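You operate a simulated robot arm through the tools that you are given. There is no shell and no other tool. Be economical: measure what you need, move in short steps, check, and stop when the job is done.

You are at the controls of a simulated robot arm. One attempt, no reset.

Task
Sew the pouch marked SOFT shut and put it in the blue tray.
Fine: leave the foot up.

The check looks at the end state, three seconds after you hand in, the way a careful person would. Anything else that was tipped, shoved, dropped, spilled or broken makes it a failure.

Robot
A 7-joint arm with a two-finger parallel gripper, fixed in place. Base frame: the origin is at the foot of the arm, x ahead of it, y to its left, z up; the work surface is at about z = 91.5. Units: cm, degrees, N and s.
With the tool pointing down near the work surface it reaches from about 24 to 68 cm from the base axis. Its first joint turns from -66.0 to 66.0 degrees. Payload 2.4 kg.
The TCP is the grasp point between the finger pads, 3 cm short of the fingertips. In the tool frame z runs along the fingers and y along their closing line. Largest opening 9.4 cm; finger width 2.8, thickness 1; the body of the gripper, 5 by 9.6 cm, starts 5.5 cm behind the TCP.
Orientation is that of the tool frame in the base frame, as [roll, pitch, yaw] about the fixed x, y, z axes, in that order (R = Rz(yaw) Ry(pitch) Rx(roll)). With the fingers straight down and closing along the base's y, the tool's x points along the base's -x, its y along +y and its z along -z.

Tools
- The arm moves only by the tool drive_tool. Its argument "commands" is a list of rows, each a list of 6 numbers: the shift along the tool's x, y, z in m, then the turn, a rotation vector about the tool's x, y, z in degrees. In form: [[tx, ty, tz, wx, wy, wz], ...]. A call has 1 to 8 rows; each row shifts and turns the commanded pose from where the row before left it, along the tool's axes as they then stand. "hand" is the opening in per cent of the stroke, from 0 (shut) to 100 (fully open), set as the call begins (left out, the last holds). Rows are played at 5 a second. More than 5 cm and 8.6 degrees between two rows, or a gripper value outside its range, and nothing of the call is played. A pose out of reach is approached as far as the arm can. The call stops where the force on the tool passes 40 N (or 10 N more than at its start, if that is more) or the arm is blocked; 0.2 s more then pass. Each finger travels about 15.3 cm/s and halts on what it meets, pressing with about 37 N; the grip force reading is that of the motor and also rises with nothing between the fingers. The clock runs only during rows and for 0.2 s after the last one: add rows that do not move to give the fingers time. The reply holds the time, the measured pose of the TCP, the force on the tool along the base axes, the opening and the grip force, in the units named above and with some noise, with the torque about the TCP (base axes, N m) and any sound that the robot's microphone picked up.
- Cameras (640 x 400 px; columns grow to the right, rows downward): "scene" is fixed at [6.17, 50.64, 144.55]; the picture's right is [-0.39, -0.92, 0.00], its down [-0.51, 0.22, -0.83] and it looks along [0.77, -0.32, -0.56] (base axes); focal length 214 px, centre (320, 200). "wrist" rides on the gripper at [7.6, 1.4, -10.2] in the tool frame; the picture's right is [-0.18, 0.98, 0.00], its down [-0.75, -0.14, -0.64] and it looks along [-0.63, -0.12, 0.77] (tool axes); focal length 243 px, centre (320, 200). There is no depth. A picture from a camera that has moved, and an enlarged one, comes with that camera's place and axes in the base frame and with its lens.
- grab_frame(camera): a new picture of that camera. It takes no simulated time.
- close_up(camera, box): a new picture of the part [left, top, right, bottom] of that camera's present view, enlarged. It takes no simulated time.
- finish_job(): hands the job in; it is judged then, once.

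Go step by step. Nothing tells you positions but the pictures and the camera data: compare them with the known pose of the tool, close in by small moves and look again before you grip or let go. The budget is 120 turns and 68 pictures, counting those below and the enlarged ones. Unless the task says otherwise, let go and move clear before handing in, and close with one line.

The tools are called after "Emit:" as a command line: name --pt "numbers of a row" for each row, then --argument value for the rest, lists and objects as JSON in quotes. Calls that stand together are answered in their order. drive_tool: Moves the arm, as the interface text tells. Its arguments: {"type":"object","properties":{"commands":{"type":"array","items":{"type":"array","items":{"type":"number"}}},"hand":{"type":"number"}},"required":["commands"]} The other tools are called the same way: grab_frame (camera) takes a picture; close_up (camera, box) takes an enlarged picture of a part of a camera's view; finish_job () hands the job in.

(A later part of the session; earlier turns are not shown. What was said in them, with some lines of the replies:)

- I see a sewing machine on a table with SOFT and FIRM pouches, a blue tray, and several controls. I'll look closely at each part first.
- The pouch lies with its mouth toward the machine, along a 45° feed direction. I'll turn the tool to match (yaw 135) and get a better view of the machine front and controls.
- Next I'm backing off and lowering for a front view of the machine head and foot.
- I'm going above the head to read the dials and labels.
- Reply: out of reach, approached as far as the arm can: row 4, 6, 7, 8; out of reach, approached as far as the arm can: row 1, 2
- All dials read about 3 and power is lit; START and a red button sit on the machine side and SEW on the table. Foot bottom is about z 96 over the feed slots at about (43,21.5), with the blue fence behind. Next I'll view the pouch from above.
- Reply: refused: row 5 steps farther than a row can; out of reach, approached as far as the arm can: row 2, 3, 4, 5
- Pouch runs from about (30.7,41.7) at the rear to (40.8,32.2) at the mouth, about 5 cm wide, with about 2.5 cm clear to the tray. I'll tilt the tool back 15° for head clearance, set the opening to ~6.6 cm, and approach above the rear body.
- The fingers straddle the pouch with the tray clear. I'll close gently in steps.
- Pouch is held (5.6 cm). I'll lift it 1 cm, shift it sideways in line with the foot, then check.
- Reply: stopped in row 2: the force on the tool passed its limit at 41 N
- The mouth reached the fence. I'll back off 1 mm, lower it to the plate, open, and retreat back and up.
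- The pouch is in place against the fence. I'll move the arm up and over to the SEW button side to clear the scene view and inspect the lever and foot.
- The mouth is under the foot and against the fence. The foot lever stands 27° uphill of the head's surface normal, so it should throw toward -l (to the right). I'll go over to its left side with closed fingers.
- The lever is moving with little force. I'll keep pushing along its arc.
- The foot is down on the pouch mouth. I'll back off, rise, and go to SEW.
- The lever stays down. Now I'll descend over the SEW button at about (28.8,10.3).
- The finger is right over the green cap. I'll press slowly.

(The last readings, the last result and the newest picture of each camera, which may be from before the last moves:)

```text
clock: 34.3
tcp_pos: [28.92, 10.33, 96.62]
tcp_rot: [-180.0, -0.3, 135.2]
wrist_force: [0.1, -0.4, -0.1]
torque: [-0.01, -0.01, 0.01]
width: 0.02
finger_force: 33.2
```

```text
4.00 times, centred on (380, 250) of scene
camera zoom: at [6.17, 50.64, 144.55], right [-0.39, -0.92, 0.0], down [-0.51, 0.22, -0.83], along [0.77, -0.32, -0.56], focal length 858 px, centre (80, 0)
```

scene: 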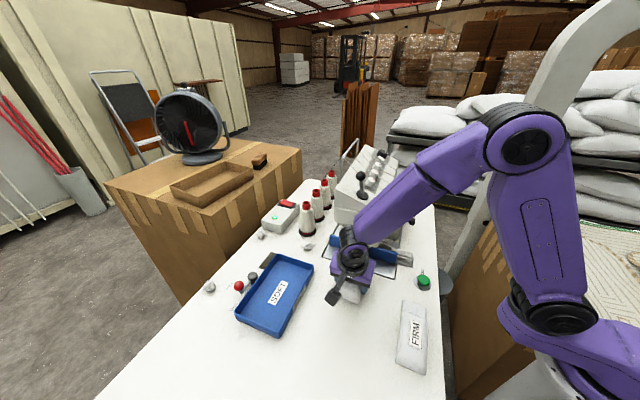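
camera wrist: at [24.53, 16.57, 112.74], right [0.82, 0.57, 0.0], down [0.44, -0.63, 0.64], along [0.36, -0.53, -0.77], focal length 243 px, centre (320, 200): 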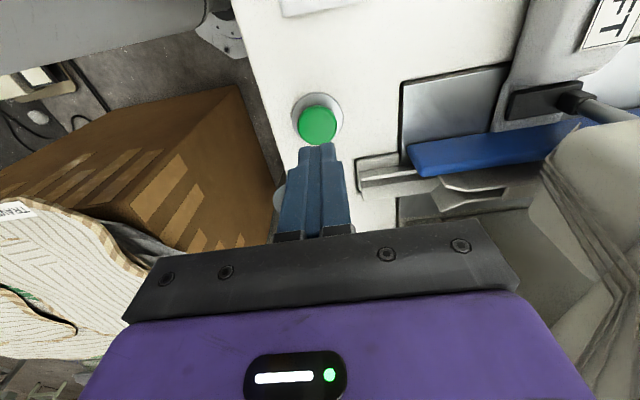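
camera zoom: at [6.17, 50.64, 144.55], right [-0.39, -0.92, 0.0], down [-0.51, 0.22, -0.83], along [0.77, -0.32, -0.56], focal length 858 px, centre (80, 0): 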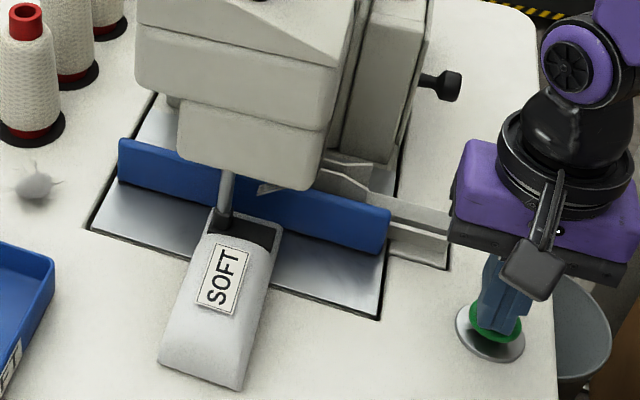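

Emit:
drive_tool --pt "0 0 0.003 0 0 0" --pt "0 0 0.003 0 0 0" --pt "0 0 0 0 0 0" --pt "0 0 0 0 0 0"

```text
clock: 35.3
tcp_pos: [28.87, 10.37, 96.08]
tcp_rot: [180.0, -0.3, 135.3]
wrist_force: [-0.1, -1.1, 2.4]
torque: [-0.06, 0.01, 0.0]
width: 0.02
finger_force: 33.3
```

Contact began (2.4 N up). Pressing further and listening.

Emit:
drive_tool --pt "0 0 0.002 0 0 0" --pt "0 0 0.002 0 0 0" --pt "0 0 0.002 0 0 0" --pt "0 0 0 0 0 0" --pt "0 0 0 0 0 0"

Emit:
close_up --camera "scene" --box '[310, 200, 450, 300]'

```text
clock: 36.5
tcp_pos: [28.82, 10.38, 95.43]
tcp_rot: [179.9, -0.2, 135.1]
wrist_force: [-2.2, 1.2, 28.4]
torque: [-0.03, -0.01, 0.02]
width: 0.0
finger_force: 33.0
```

```text
4.00 times, centred on (380, 250) of scene
camera zoom: at [6.14, 50.63, 144.55], right [-0.39, -0.92, 0.0], down [-0.51, 0.22, -0.83], along [0.77, -0.32, -0.56], focal length 858 px, centre (80, 0)
```

zoom: 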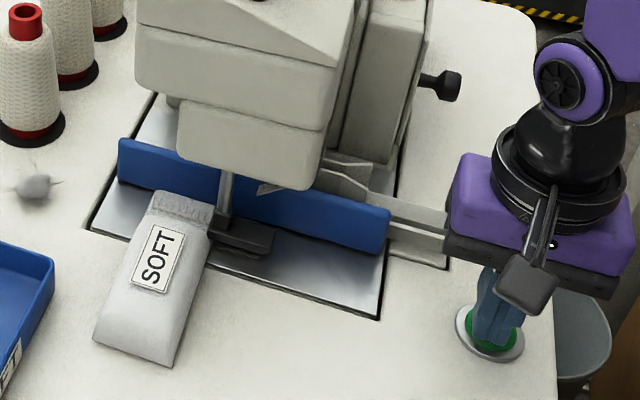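

The machine fed the pouch sideways past the foot and a seam shows at its mouth. I'll release the button, rise, and inspect.

Emit:
drive_tool --pt "0 0 -0.02 0 0 0" --pt "0 0 -0.04 0 0 0" --pt "0 0 -0.045 0 0 0" --pt "0 0 -0.045 0 0 0" --pt "0 0 0 0 0 0"

Emit:
close_up --camera "scene" --box '[320, 235, 390, 295]'

Emit:
grab_frame --camera "scene"

```text
clock: 37.7
tcp_pos: [28.99, 10.34, 110.49]
tcp_rot: [179.9, -0.3, 135.2]
wrist_force: [0.1, -0.5, 1.2]
torque: [-0.02, -0.02, 0.0]
width: 0.0
finger_force: 32.5
```

```text
6.67 times, centred on (355, 265) of scene
camera zoom: at [6.17, 50.64, 144.55], right [-0.39, -0.92, 0.0], down [-0.51, 0.22, -0.83], along [0.77, -0.32, -0.56], focal length 1430 px, centre (87, -233)
```

zoom: 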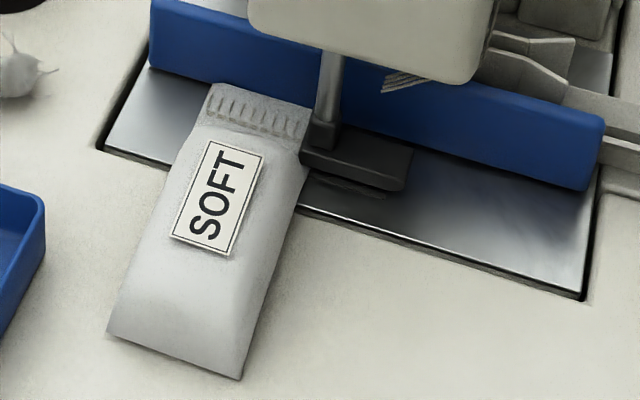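

```text
21 pictures are left
```

scene: 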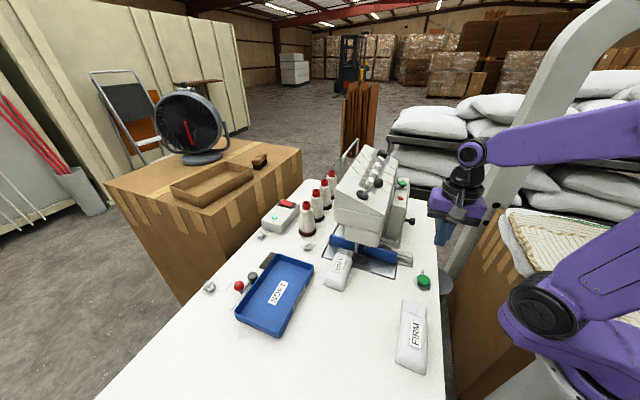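

The seam runs the full width of the mouth. I'll raise the foot again before retrieving the pouch, going to the right side of the lever ball.

Emit:
drive_tool --pt "0 0 -0.045 0 0 0" --pt "0 0 -0.045 0 0 0" --pt "0 0 -0.045 0 0 0" --pt "0 0 -0.03 0 0 0" --pt "-0.01 0.045 0 0 0 0" --pt "-0.01 0.045 0 0 0 0" --pt "-0.007 0.04 0 0 0 0" --pt "0 0 0 0 0 0"

Emit:
grab_frame --camera "wrist"

Emit:
close_up --camera "scene" --box '[310, 130, 450, 220]'

```text
clock: 39.5
tcp_pos: [40.06, 17.62, 127.02]
tcp_rot: [-180.0, -0.2, 135.0]
wrist_force: [-0.3, -0.5, -0.6]
torque: [0.03, -0.01, -0.01]
width: 0.0
finger_force: 33.2
```

```text
20 pictures are left
camera wrist: at [35.64, 23.97, 137.27], right [0.82, 0.57, 0.0], down [0.44, -0.63, 0.64], along [0.36, -0.53, -0.77], focal length 243 px, centre (320, 200)
```

wrist: 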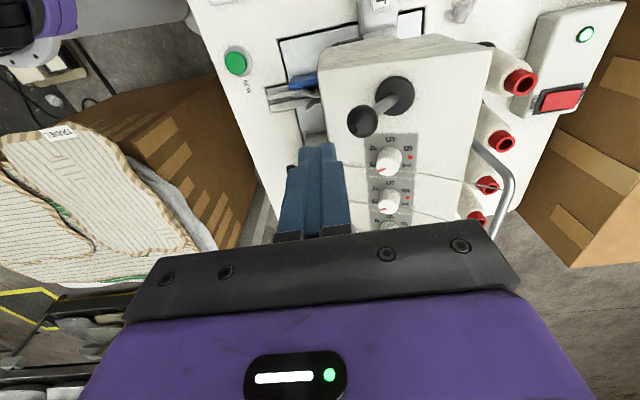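

```text
4.44 times, centred on (380, 175) of scene
camera zoom: at [6.17, 50.64, 144.55], right [-0.39, -0.92, 0.0], down [-0.51, 0.22, -0.83], along [0.77, -0.32, -0.56], focal length 953 px, centre (53, 311)
```

zoom: 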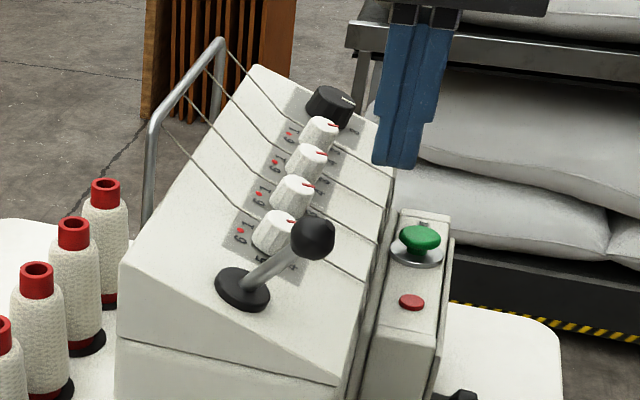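

Emit:
drive_tool --pt "-0.003 0 0.04 0 0 0" --pt "0 0 0.03 0 0 0" --pt "0 0.01 0 0 0 0" --pt "0 0.01 0.0 0 0 0" --pt "0 0.01 -0.003 0 0 0" --pt "0 0.01 -0.003 0 0 0" --pt "0 0.008 -0.003 0 0 0" --pt "0 0 0 0 0 0"

Emit:
close_up --camera "scene" --box '[310, 130, 450, 285]'

```text
clock: 40.5
tcp_pos: [41.5, 18.65, 120.3]
tcp_rot: [-180.0, -0.2, 135.0]
wrist_force: [-8.1, -4.3, 11.6]
torque: [0.09, -0.04, 0.04]
width: 0.03
finger_force: 33.4
stopped in row 5: the force on the tool passed its limit at 46 N (the readings are from after the stop); the commanded pose is now the measured one
```

```text
2.58 times, centred on (380, 208) of scene
camera zoom: at [6.12, 50.62, 144.56], right [-0.39, -0.92, 0.0], down [-0.51, 0.22, -0.83], along [0.77, -0.32, -0.56], focal length 554 px, centre (165, 181)
```

zoom: 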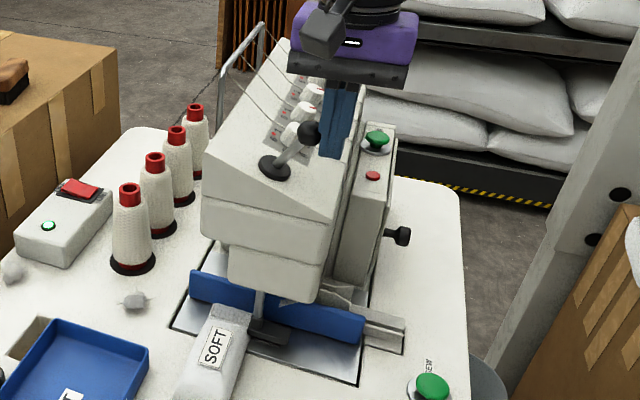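

The fingertip is riding too high on the ball. I'll back off, go lower, and push again.

Emit:
drive_tool --pt "0 -0.012 0 0 0 0" --pt "0 0 0.016 0 0 0" --pt "0 0.008 0 0 0 0" --pt "0 0.008 -0.001 0 0 0" --pt "0 0.008 -0.003 0 0 0" --pt "0 0.007 -0.003 0 0 0" --pt "0 0 0 0 0 0"

Emit:
close_up --camera "scene" --box '[310, 130, 450, 285]'

```text
clock: 42.1
tcp_pos: [43.01, 20.03, 119.29]
tcp_rot: [-179.9, -0.1, 135.0]
wrist_force: [-0.4, -0.2, -0.2]
torque: [0.02, 0.0, 0.0]
width: 0.0
finger_force: 33.3
```

```text
2.58 times, centred on (380, 208) of scene
camera zoom: at [6.17, 50.64, 144.55], right [-0.39, -0.92, 0.0], down [-0.51, 0.22, -0.83], along [0.77, -0.32, -0.56], focal length 554 px, centre (165, 181)
```

zoom: 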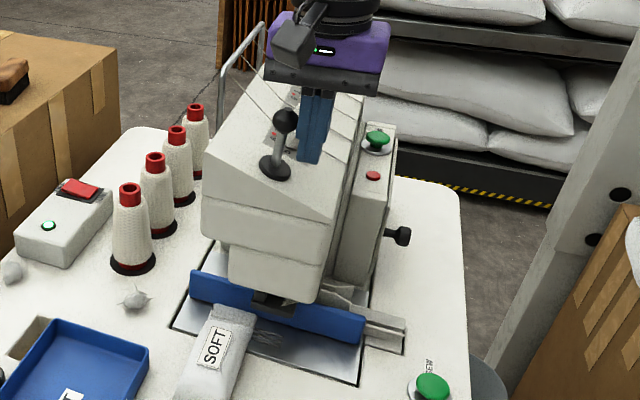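

Emit:
drive_tool --pt "0 0.006 -0.001 0 0 0" --pt "0 0.006 -0.001 0 0 0" --pt "0 0.004 0 0 0 0" --pt "0 0 0 0 0 0"

Emit:
drive_tool --pt "0 -0.012 0 0 0 0" --pt "0 0 -0.04 0 0 0" --pt "0 0 -0.04 0 0 0" --pt "0 0 0 0 0 0"

Emit:
close_up --camera "scene" --box '[310, 140, 450, 285]'

```text
clock: 43.1
tcp_pos: [43.98, 20.97, 119.5]
tcp_rot: [-179.8, -0.2, 135.0]
wrist_force: [-8.7, -6.8, 0.1]
torque: [0.06, -0.04, 0.01]
width: 0.02
finger_force: 32.8
```

```text
clock: 44.1
tcp_pos: [43.18, 20.3, 127.45]
tcp_rot: [-180.0, -0.1, 134.9]
wrist_force: [0.5, 1.1, 0.4]
torque: [0.01, -0.02, -0.01]
width: 0.01
finger_force: 33.2
```

```text
2.76 times, centred on (380, 212) of scene
camera zoom: at [6.17, 50.64, 144.55], right [-0.39, -0.92, 0.0], down [-0.51, 0.22, -0.83], along [0.77, -0.32, -0.56], focal length 592 px, centre (154, 166)
```

zoom: 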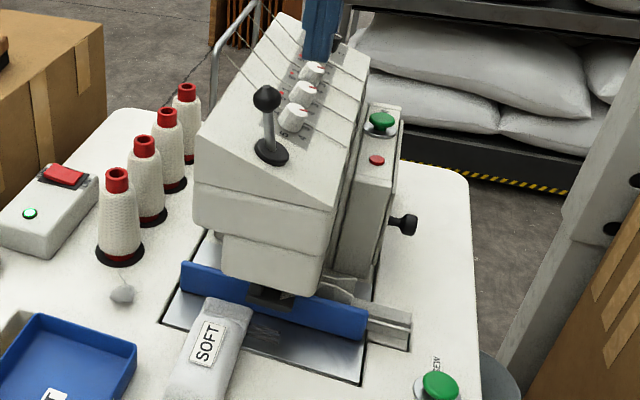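

Foot is up and the lever is back at its original stop. Sewn pouch lies around (37,34)–(48,24). I'll back out and look at it from above with the tool tilted 15° again.

Emit:
drive_tool --pt "0.045 0 0 0 0 0" --pt "0.045 0 0 0 0 0" --pt "0.04 0.02 0 0 0 0" --pt "0.04 0.02 0 0 0 0" --pt "0 0.018 0 0 -7.5 0" --pt "0 0 0.02 0 -7.5 0" --pt "0.01 0 0.038 0 0 0" --pt "0 0 0 0 0 0" --hand 72

Emit:
drive_tool --pt "0.0104 0 0.0386 0 0 0" --pt "0.0104 0 0.0386 0 0 0" --pt "0 0 0 0 0 0"

Emit:
grab_frame --camera "wrist"

```text
clock: 45.9
tcp_pos: [35.43, 36.18, 121.76]
tcp_rot: [179.9, 14.9, 135.0]
wrist_force: [0.4, 0.4, -0.4]
torque: [-0.02, 0.02, -0.04]
width: 6.8
finger_force: 0.1
```

```text
clock: 46.7
tcp_pos: [35.66, 36.2, 113.56]
tcp_rot: [179.9, 14.9, 135.0]
wrist_force: [0.6, -0.1, -0.4]
torque: [0.0, -0.03, -0.03]
width: 6.77
finger_force: 0.2
```

```text
15 pictures are left
camera wrist: at [29.48, 44.25, 121.54], right [0.82, 0.57, 0.05], down [0.3, -0.5, 0.81], along [0.49, -0.65, -0.58], focal length 243 px, centre (320, 200)
```

wrist: 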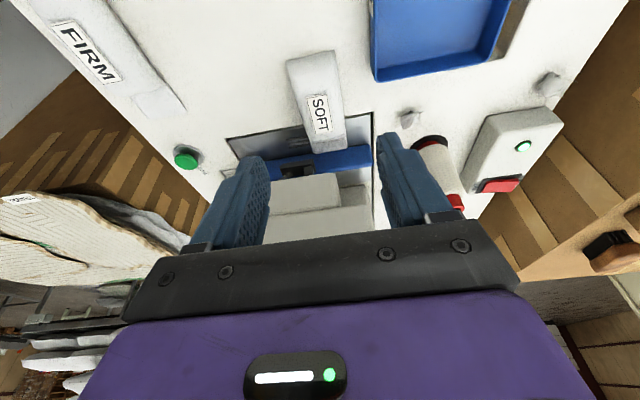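

Emit:
drive_tool --pt "-0.002 -0.003 0.038 0 0 -2.8" --pt "-0.002 0 0.038 0 0 0" --pt "-0.002 0 0.038 0 0 0" --pt "-0.002 0 0.036 0 0 0" --pt "0 0 0 0 0 0"

Emit:
grab_frame --camera "wrist"

```text
clock: 47.9
tcp_pos: [38.58, 32.65, 99.25]
tcp_rot: [-179.1, 14.8, 137.9]
wrist_force: [-0.1, 0.7, -0.2]
torque: [0.01, 0.02, 0.0]
width: 6.77
finger_force: 0.0
```

```text
14 pictures are left
camera wrist: at [32.17, 40.48, 107.17], right [0.79, 0.61, 0.03], down [0.33, -0.48, 0.82], along [0.51, -0.64, -0.58], focal length 243 px, centre (320, 200)
```

wrist: 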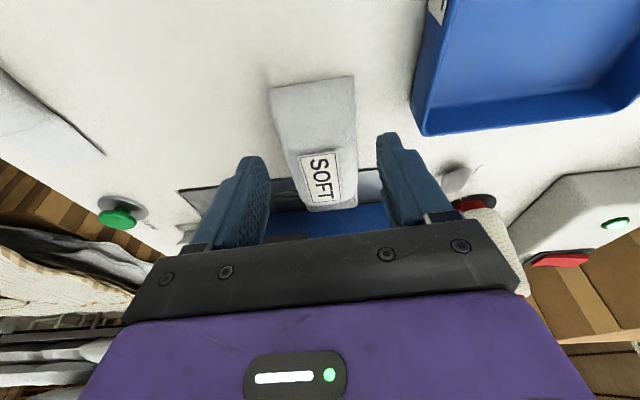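

Emit:
drive_tool --pt "-0.0014 0.001 0.02 0 0 0" --pt "-0.0014 0 0.02 0 0 0" --pt "0 0 0 0 0 0"

Emit:
drive_tool --pt "0 0 0 0 0 0" --pt "0 0 0 0 0 0" --pt "0 0 0 0 0 0" --hand 45

Emit:
grab_frame --camera "wrist"

```text
clock: 48.7
tcp_pos: [39.57, 31.86, 95.57]
tcp_rot: [-179.3, 14.8, 137.9]
wrist_force: [0.2, 0.6, -0.1]
torque: [-0.02, 0.01, 0.01]
width: 6.76
finger_force: 0.0
```

```text
clock: 49.5
tcp_pos: [39.68, 31.94, 95.54]
tcp_rot: [-179.2, 14.8, 137.9]
wrist_force: [-0.5, 0.1, -0.2]
torque: [0.01, 0.0, 0.02]
width: 5.61
finger_force: 36.9
```

```text
13 pictures are left
camera wrist: at [33.13, 39.72, 103.43], right [0.79, 0.61, 0.03], down [0.33, -0.48, 0.82], along [0.51, -0.64, -0.58], focal length 243 px, centre (320, 200)
```

wrist: 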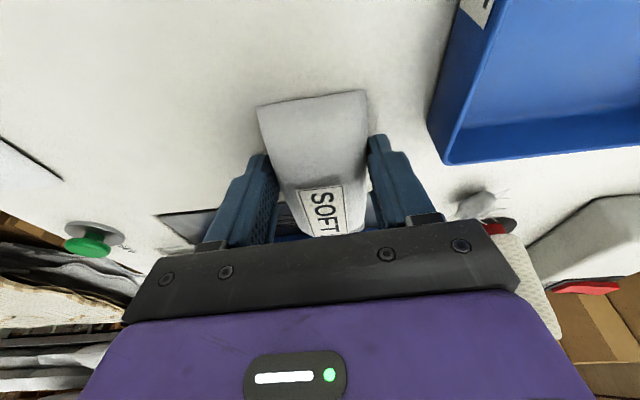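

Gripped at 5.6 cm. I'll lift slightly, back straight out of the machine, then raise and straighten.

Emit:
drive_tool --pt "-0.0015 0 -0.0058 0 0 0" --pt "0.029 0 -0.0078 0 0 0" --pt "0.0386 0 -0.0104 0 0 0" --pt "0.0386 0 -0.0104 0 0 0" --pt "0.029 0 -0.0078 0 0 2.8" --pt "-0.0104 0 -0.0386 0 0 0" --pt "-0.0104 0 -0.0386 0 0 0" --pt "0 0 0 0 0 0"

Emit:
close_up --camera "scene" --box '[220, 210, 420, 350]'

```text
clock: 51.3
tcp_pos: [29.36, 41.34, 104.22]
tcp_rot: [-179.9, 15.0, 135.0]
wrist_force: [-0.2, 0.1, -0.4]
torque: [0.01, 0.01, -0.04]
width: 5.6
finger_force: 36.8
```

```text
2.86 times, centred on (320, 280) of scene
camera zoom: at [6.17, 50.64, 144.55], right [-0.39, -0.92, 0.0], down [-0.51, 0.22, -0.83], along [0.77, -0.32, -0.56], focal length 613 px, centre (320, -29)
```

zoom: 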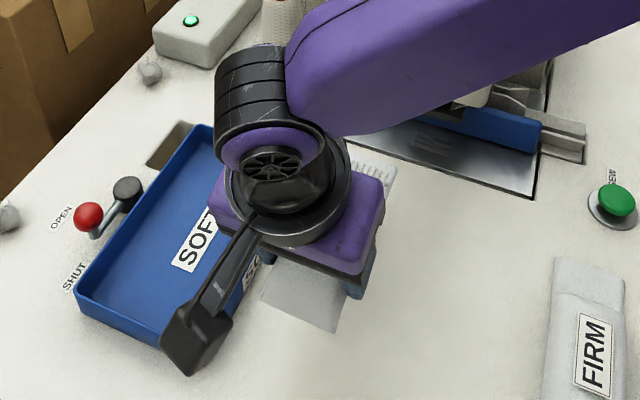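

Emit:
drive_tool --pt "0 0.043 0 0 0 0" --pt "0 0.043 0 0 0 0" --pt "0 0.042 0 0 0 0" --pt "0 0 0 0 0 0"

Emit:
grab_frame --camera "wrist"

Emit:
close_up --camera "scene" --box '[180, 210, 380, 350]'

```text
clock: 52.3
tcp_pos: [38.46, 50.38, 104.04]
tcp_rot: [-180.0, 14.9, 135.1]
wrist_force: [-0.3, -0.1, -0.6]
torque: [0.0, 0.01, 0.05]
width: 5.58
finger_force: 37.0
```

```text
11 pictures are left
camera wrist: at [32.15, 58.4, 112.09], right [0.82, 0.57, 0.05], down [0.3, -0.5, 0.81], along [0.49, -0.65, -0.58], focal length 243 px, centre (320, 200)
```

wrist: 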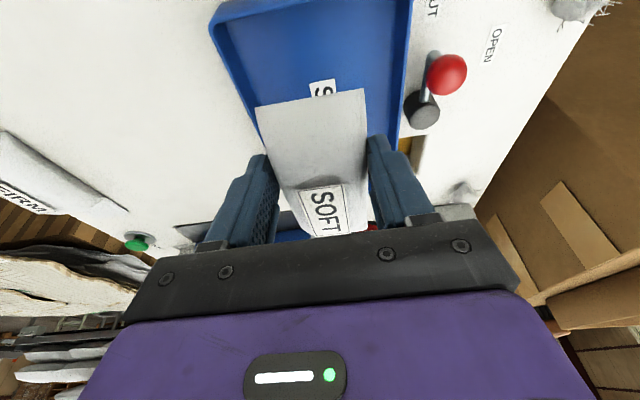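

```text
2.86 times, centred on (280, 280) of scene
camera zoom: at [6.17, 50.64, 144.55], right [-0.39, -0.92, 0.0], down [-0.51, 0.22, -0.83], along [0.77, -0.32, -0.56], focal length 613 px, centre (434, -29)
```

zoom: 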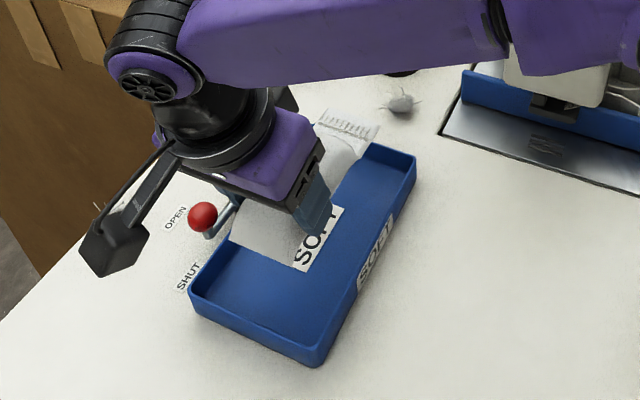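

The pouch hangs inside the tray outline. Lowering it now.

Emit:
drive_tool --pt "0.0065 0 0.0242 0 0 0" --pt "0.0065 0 0.0242 0 0 0" --pt "0.0052 0 0.0193 0 0 0" --pt "0 0 0 0 0 0"

Emit:
drive_tool --pt "0.001 0 0.0039 0 0 0" --pt "0.0008 0 0.0029 0 0 0" --pt "0 0 0 0 0 0"

Emit:
grab_frame --camera "wrist"

```text
clock: 53.3
tcp_pos: [38.39, 50.44, 97.07]
tcp_rot: [180.0, 14.9, 134.9]
wrist_force: [-0.6, -0.6, -0.7]
torque: [0.0, 0.01, 0.01]
width: 5.55
finger_force: 37.2
```

```text
clock: 54.1
tcp_pos: [38.35, 50.38, 96.4]
tcp_rot: [-180.0, 14.9, 135.1]
wrist_force: [-0.1, -0.5, -0.8]
torque: [0.01, 0.06, -0.01]
width: 5.55
finger_force: 37.0
```

```text
9 pictures are left
camera wrist: at [32.15, 58.46, 104.36], right [0.82, 0.57, 0.05], down [0.3, -0.5, 0.81], along [0.49, -0.65, -0.58], focal length 243 px, centre (320, 200)
```

wrist: 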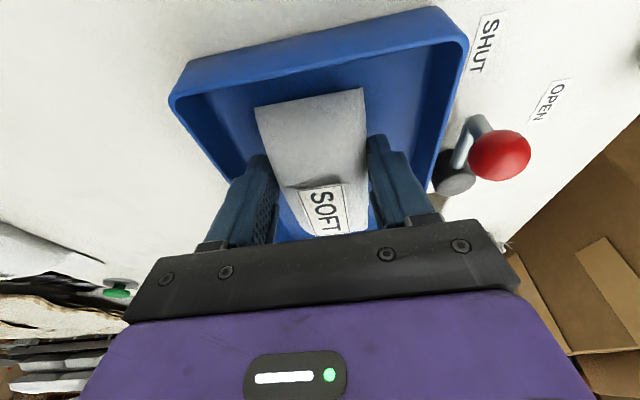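

Emit:
drive_tool --pt "0.0005 0 0.0019 0 0 0" --pt "0.0005 0 0.0019 0 0 0" --pt "0 0 0 0 0 0"

```text
clock: 54.9
tcp_pos: [38.18, 50.44, 95.84]
tcp_rot: [-180.0, 14.9, 135.1]
wrist_force: [-0.7, -0.3, -0.1]
torque: [0.02, 0.0, 0.0]
width: 5.52
finger_force: 37.0
```

Emit:
drive_tool --pt "0.0004 0 0.0015 0 0 0" --pt "0 0 0 0 0 0"

Emit:
drive_tool --pt "0 0 0 0 0 0" --pt "0 0 0 0 0 0" --hand 72

Emit:
grab_frame --camera "wrist"

```text
clock: 55.5
tcp_pos: [38.29, 50.4, 96.0]
tcp_rot: [-180.0, 14.9, 135.0]
wrist_force: [0.3, -1.1, 6.5]
torque: [-0.44, -0.23, 0.07]
width: 5.55
finger_force: 36.9
```

```text
clock: 56.1
tcp_pos: [38.34, 50.39, 95.76]
tcp_rot: [179.9, 14.9, 135.1]
wrist_force: [0.6, -0.5, 0.7]
torque: [-0.01, 0.02, 0.0]
width: 6.77
finger_force: 0.0
```

```text
8 pictures are left
camera wrist: at [32.07, 58.47, 103.82], right [0.82, 0.57, 0.05], down [0.3, -0.5, 0.81], along [0.49, -0.65, -0.58], focal length 243 px, centre (320, 200)
```

wrist: 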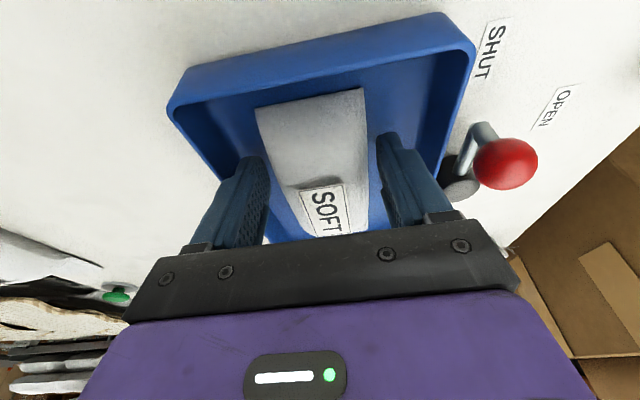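

Released on the tray floor. I'll withdraw straight up, then move clear.

Emit:
drive_tool --pt "-0.006 0 -0.0225 0 0 0" --pt "-0.0104 0 -0.0386 0 0 0" --pt "-0.0104 0 -0.0386 0 0 0" --pt "-0.0104 0 -0.0386 0 0 0" --pt "0 -0.045 0 0 0 0" --pt "0 -0.045 0 0 0 0" --pt "0 -0.045 0 0 0 0" --pt "0 -0.045 0 0 0 0"

Emit:
drive_tool --pt "0 -0.045 0 0 0 0" --pt "0 -0.045 0 0 0 0" --pt "0 0 0 0 0 0"

Emit:
grab_frame --camera "scene"

Emit:
close_up --camera "scene" --box '[200, 220, 440, 370]'

```text
clock: 57.9
tcp_pos: [25.55, 37.65, 110.19]
tcp_rot: [-180.0, 14.9, 135.1]
wrist_force: [0.7, -0.1, -0.4]
torque: [-0.02, -0.02, 0.0]
width: 6.74
finger_force: 0.1
```

```text
clock: 58.7
tcp_pos: [19.2, 31.35, 110.15]
tcp_rot: [180.0, 14.8, 135.1]
wrist_force: [0.5, 0.3, -0.6]
torque: [0.0, -0.02, -0.03]
width: 6.76
finger_force: 0.1
```

```text
7 pictures are left
```

scene: 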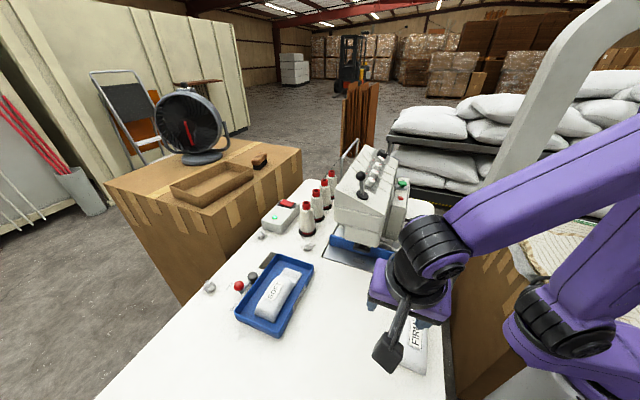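

```text
2.67 times, centred on (320, 295) of scene
camera zoom: at [6.17, 50.64, 144.55], right [-0.39, -0.92, 0.0], down [-0.51, 0.22, -0.83], along [0.77, -0.32, -0.56], focal length 572 px, centre (320, -53)
```

zoom: 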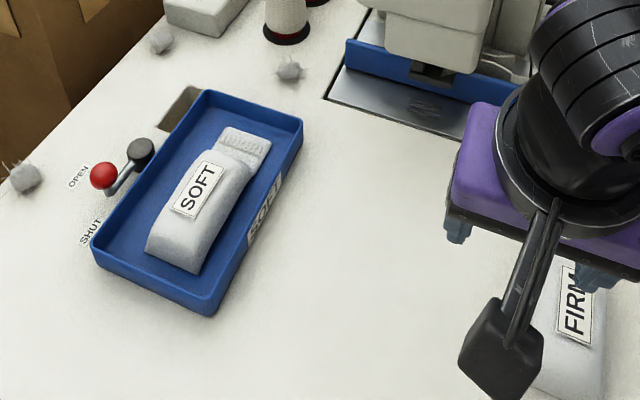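

The sewn SOFT pouch lies flat in the blue tray, the tray and everything else are where they were, and the foot is up. The arm is clear, so I'm handing in.

Emit:
finish_job

```text
The job is handed in.
```

The SOFT pouch is sewn shut across the full width of its mouth and lies in the blue tray; the foot is up, and I saw nothing else disturbed.
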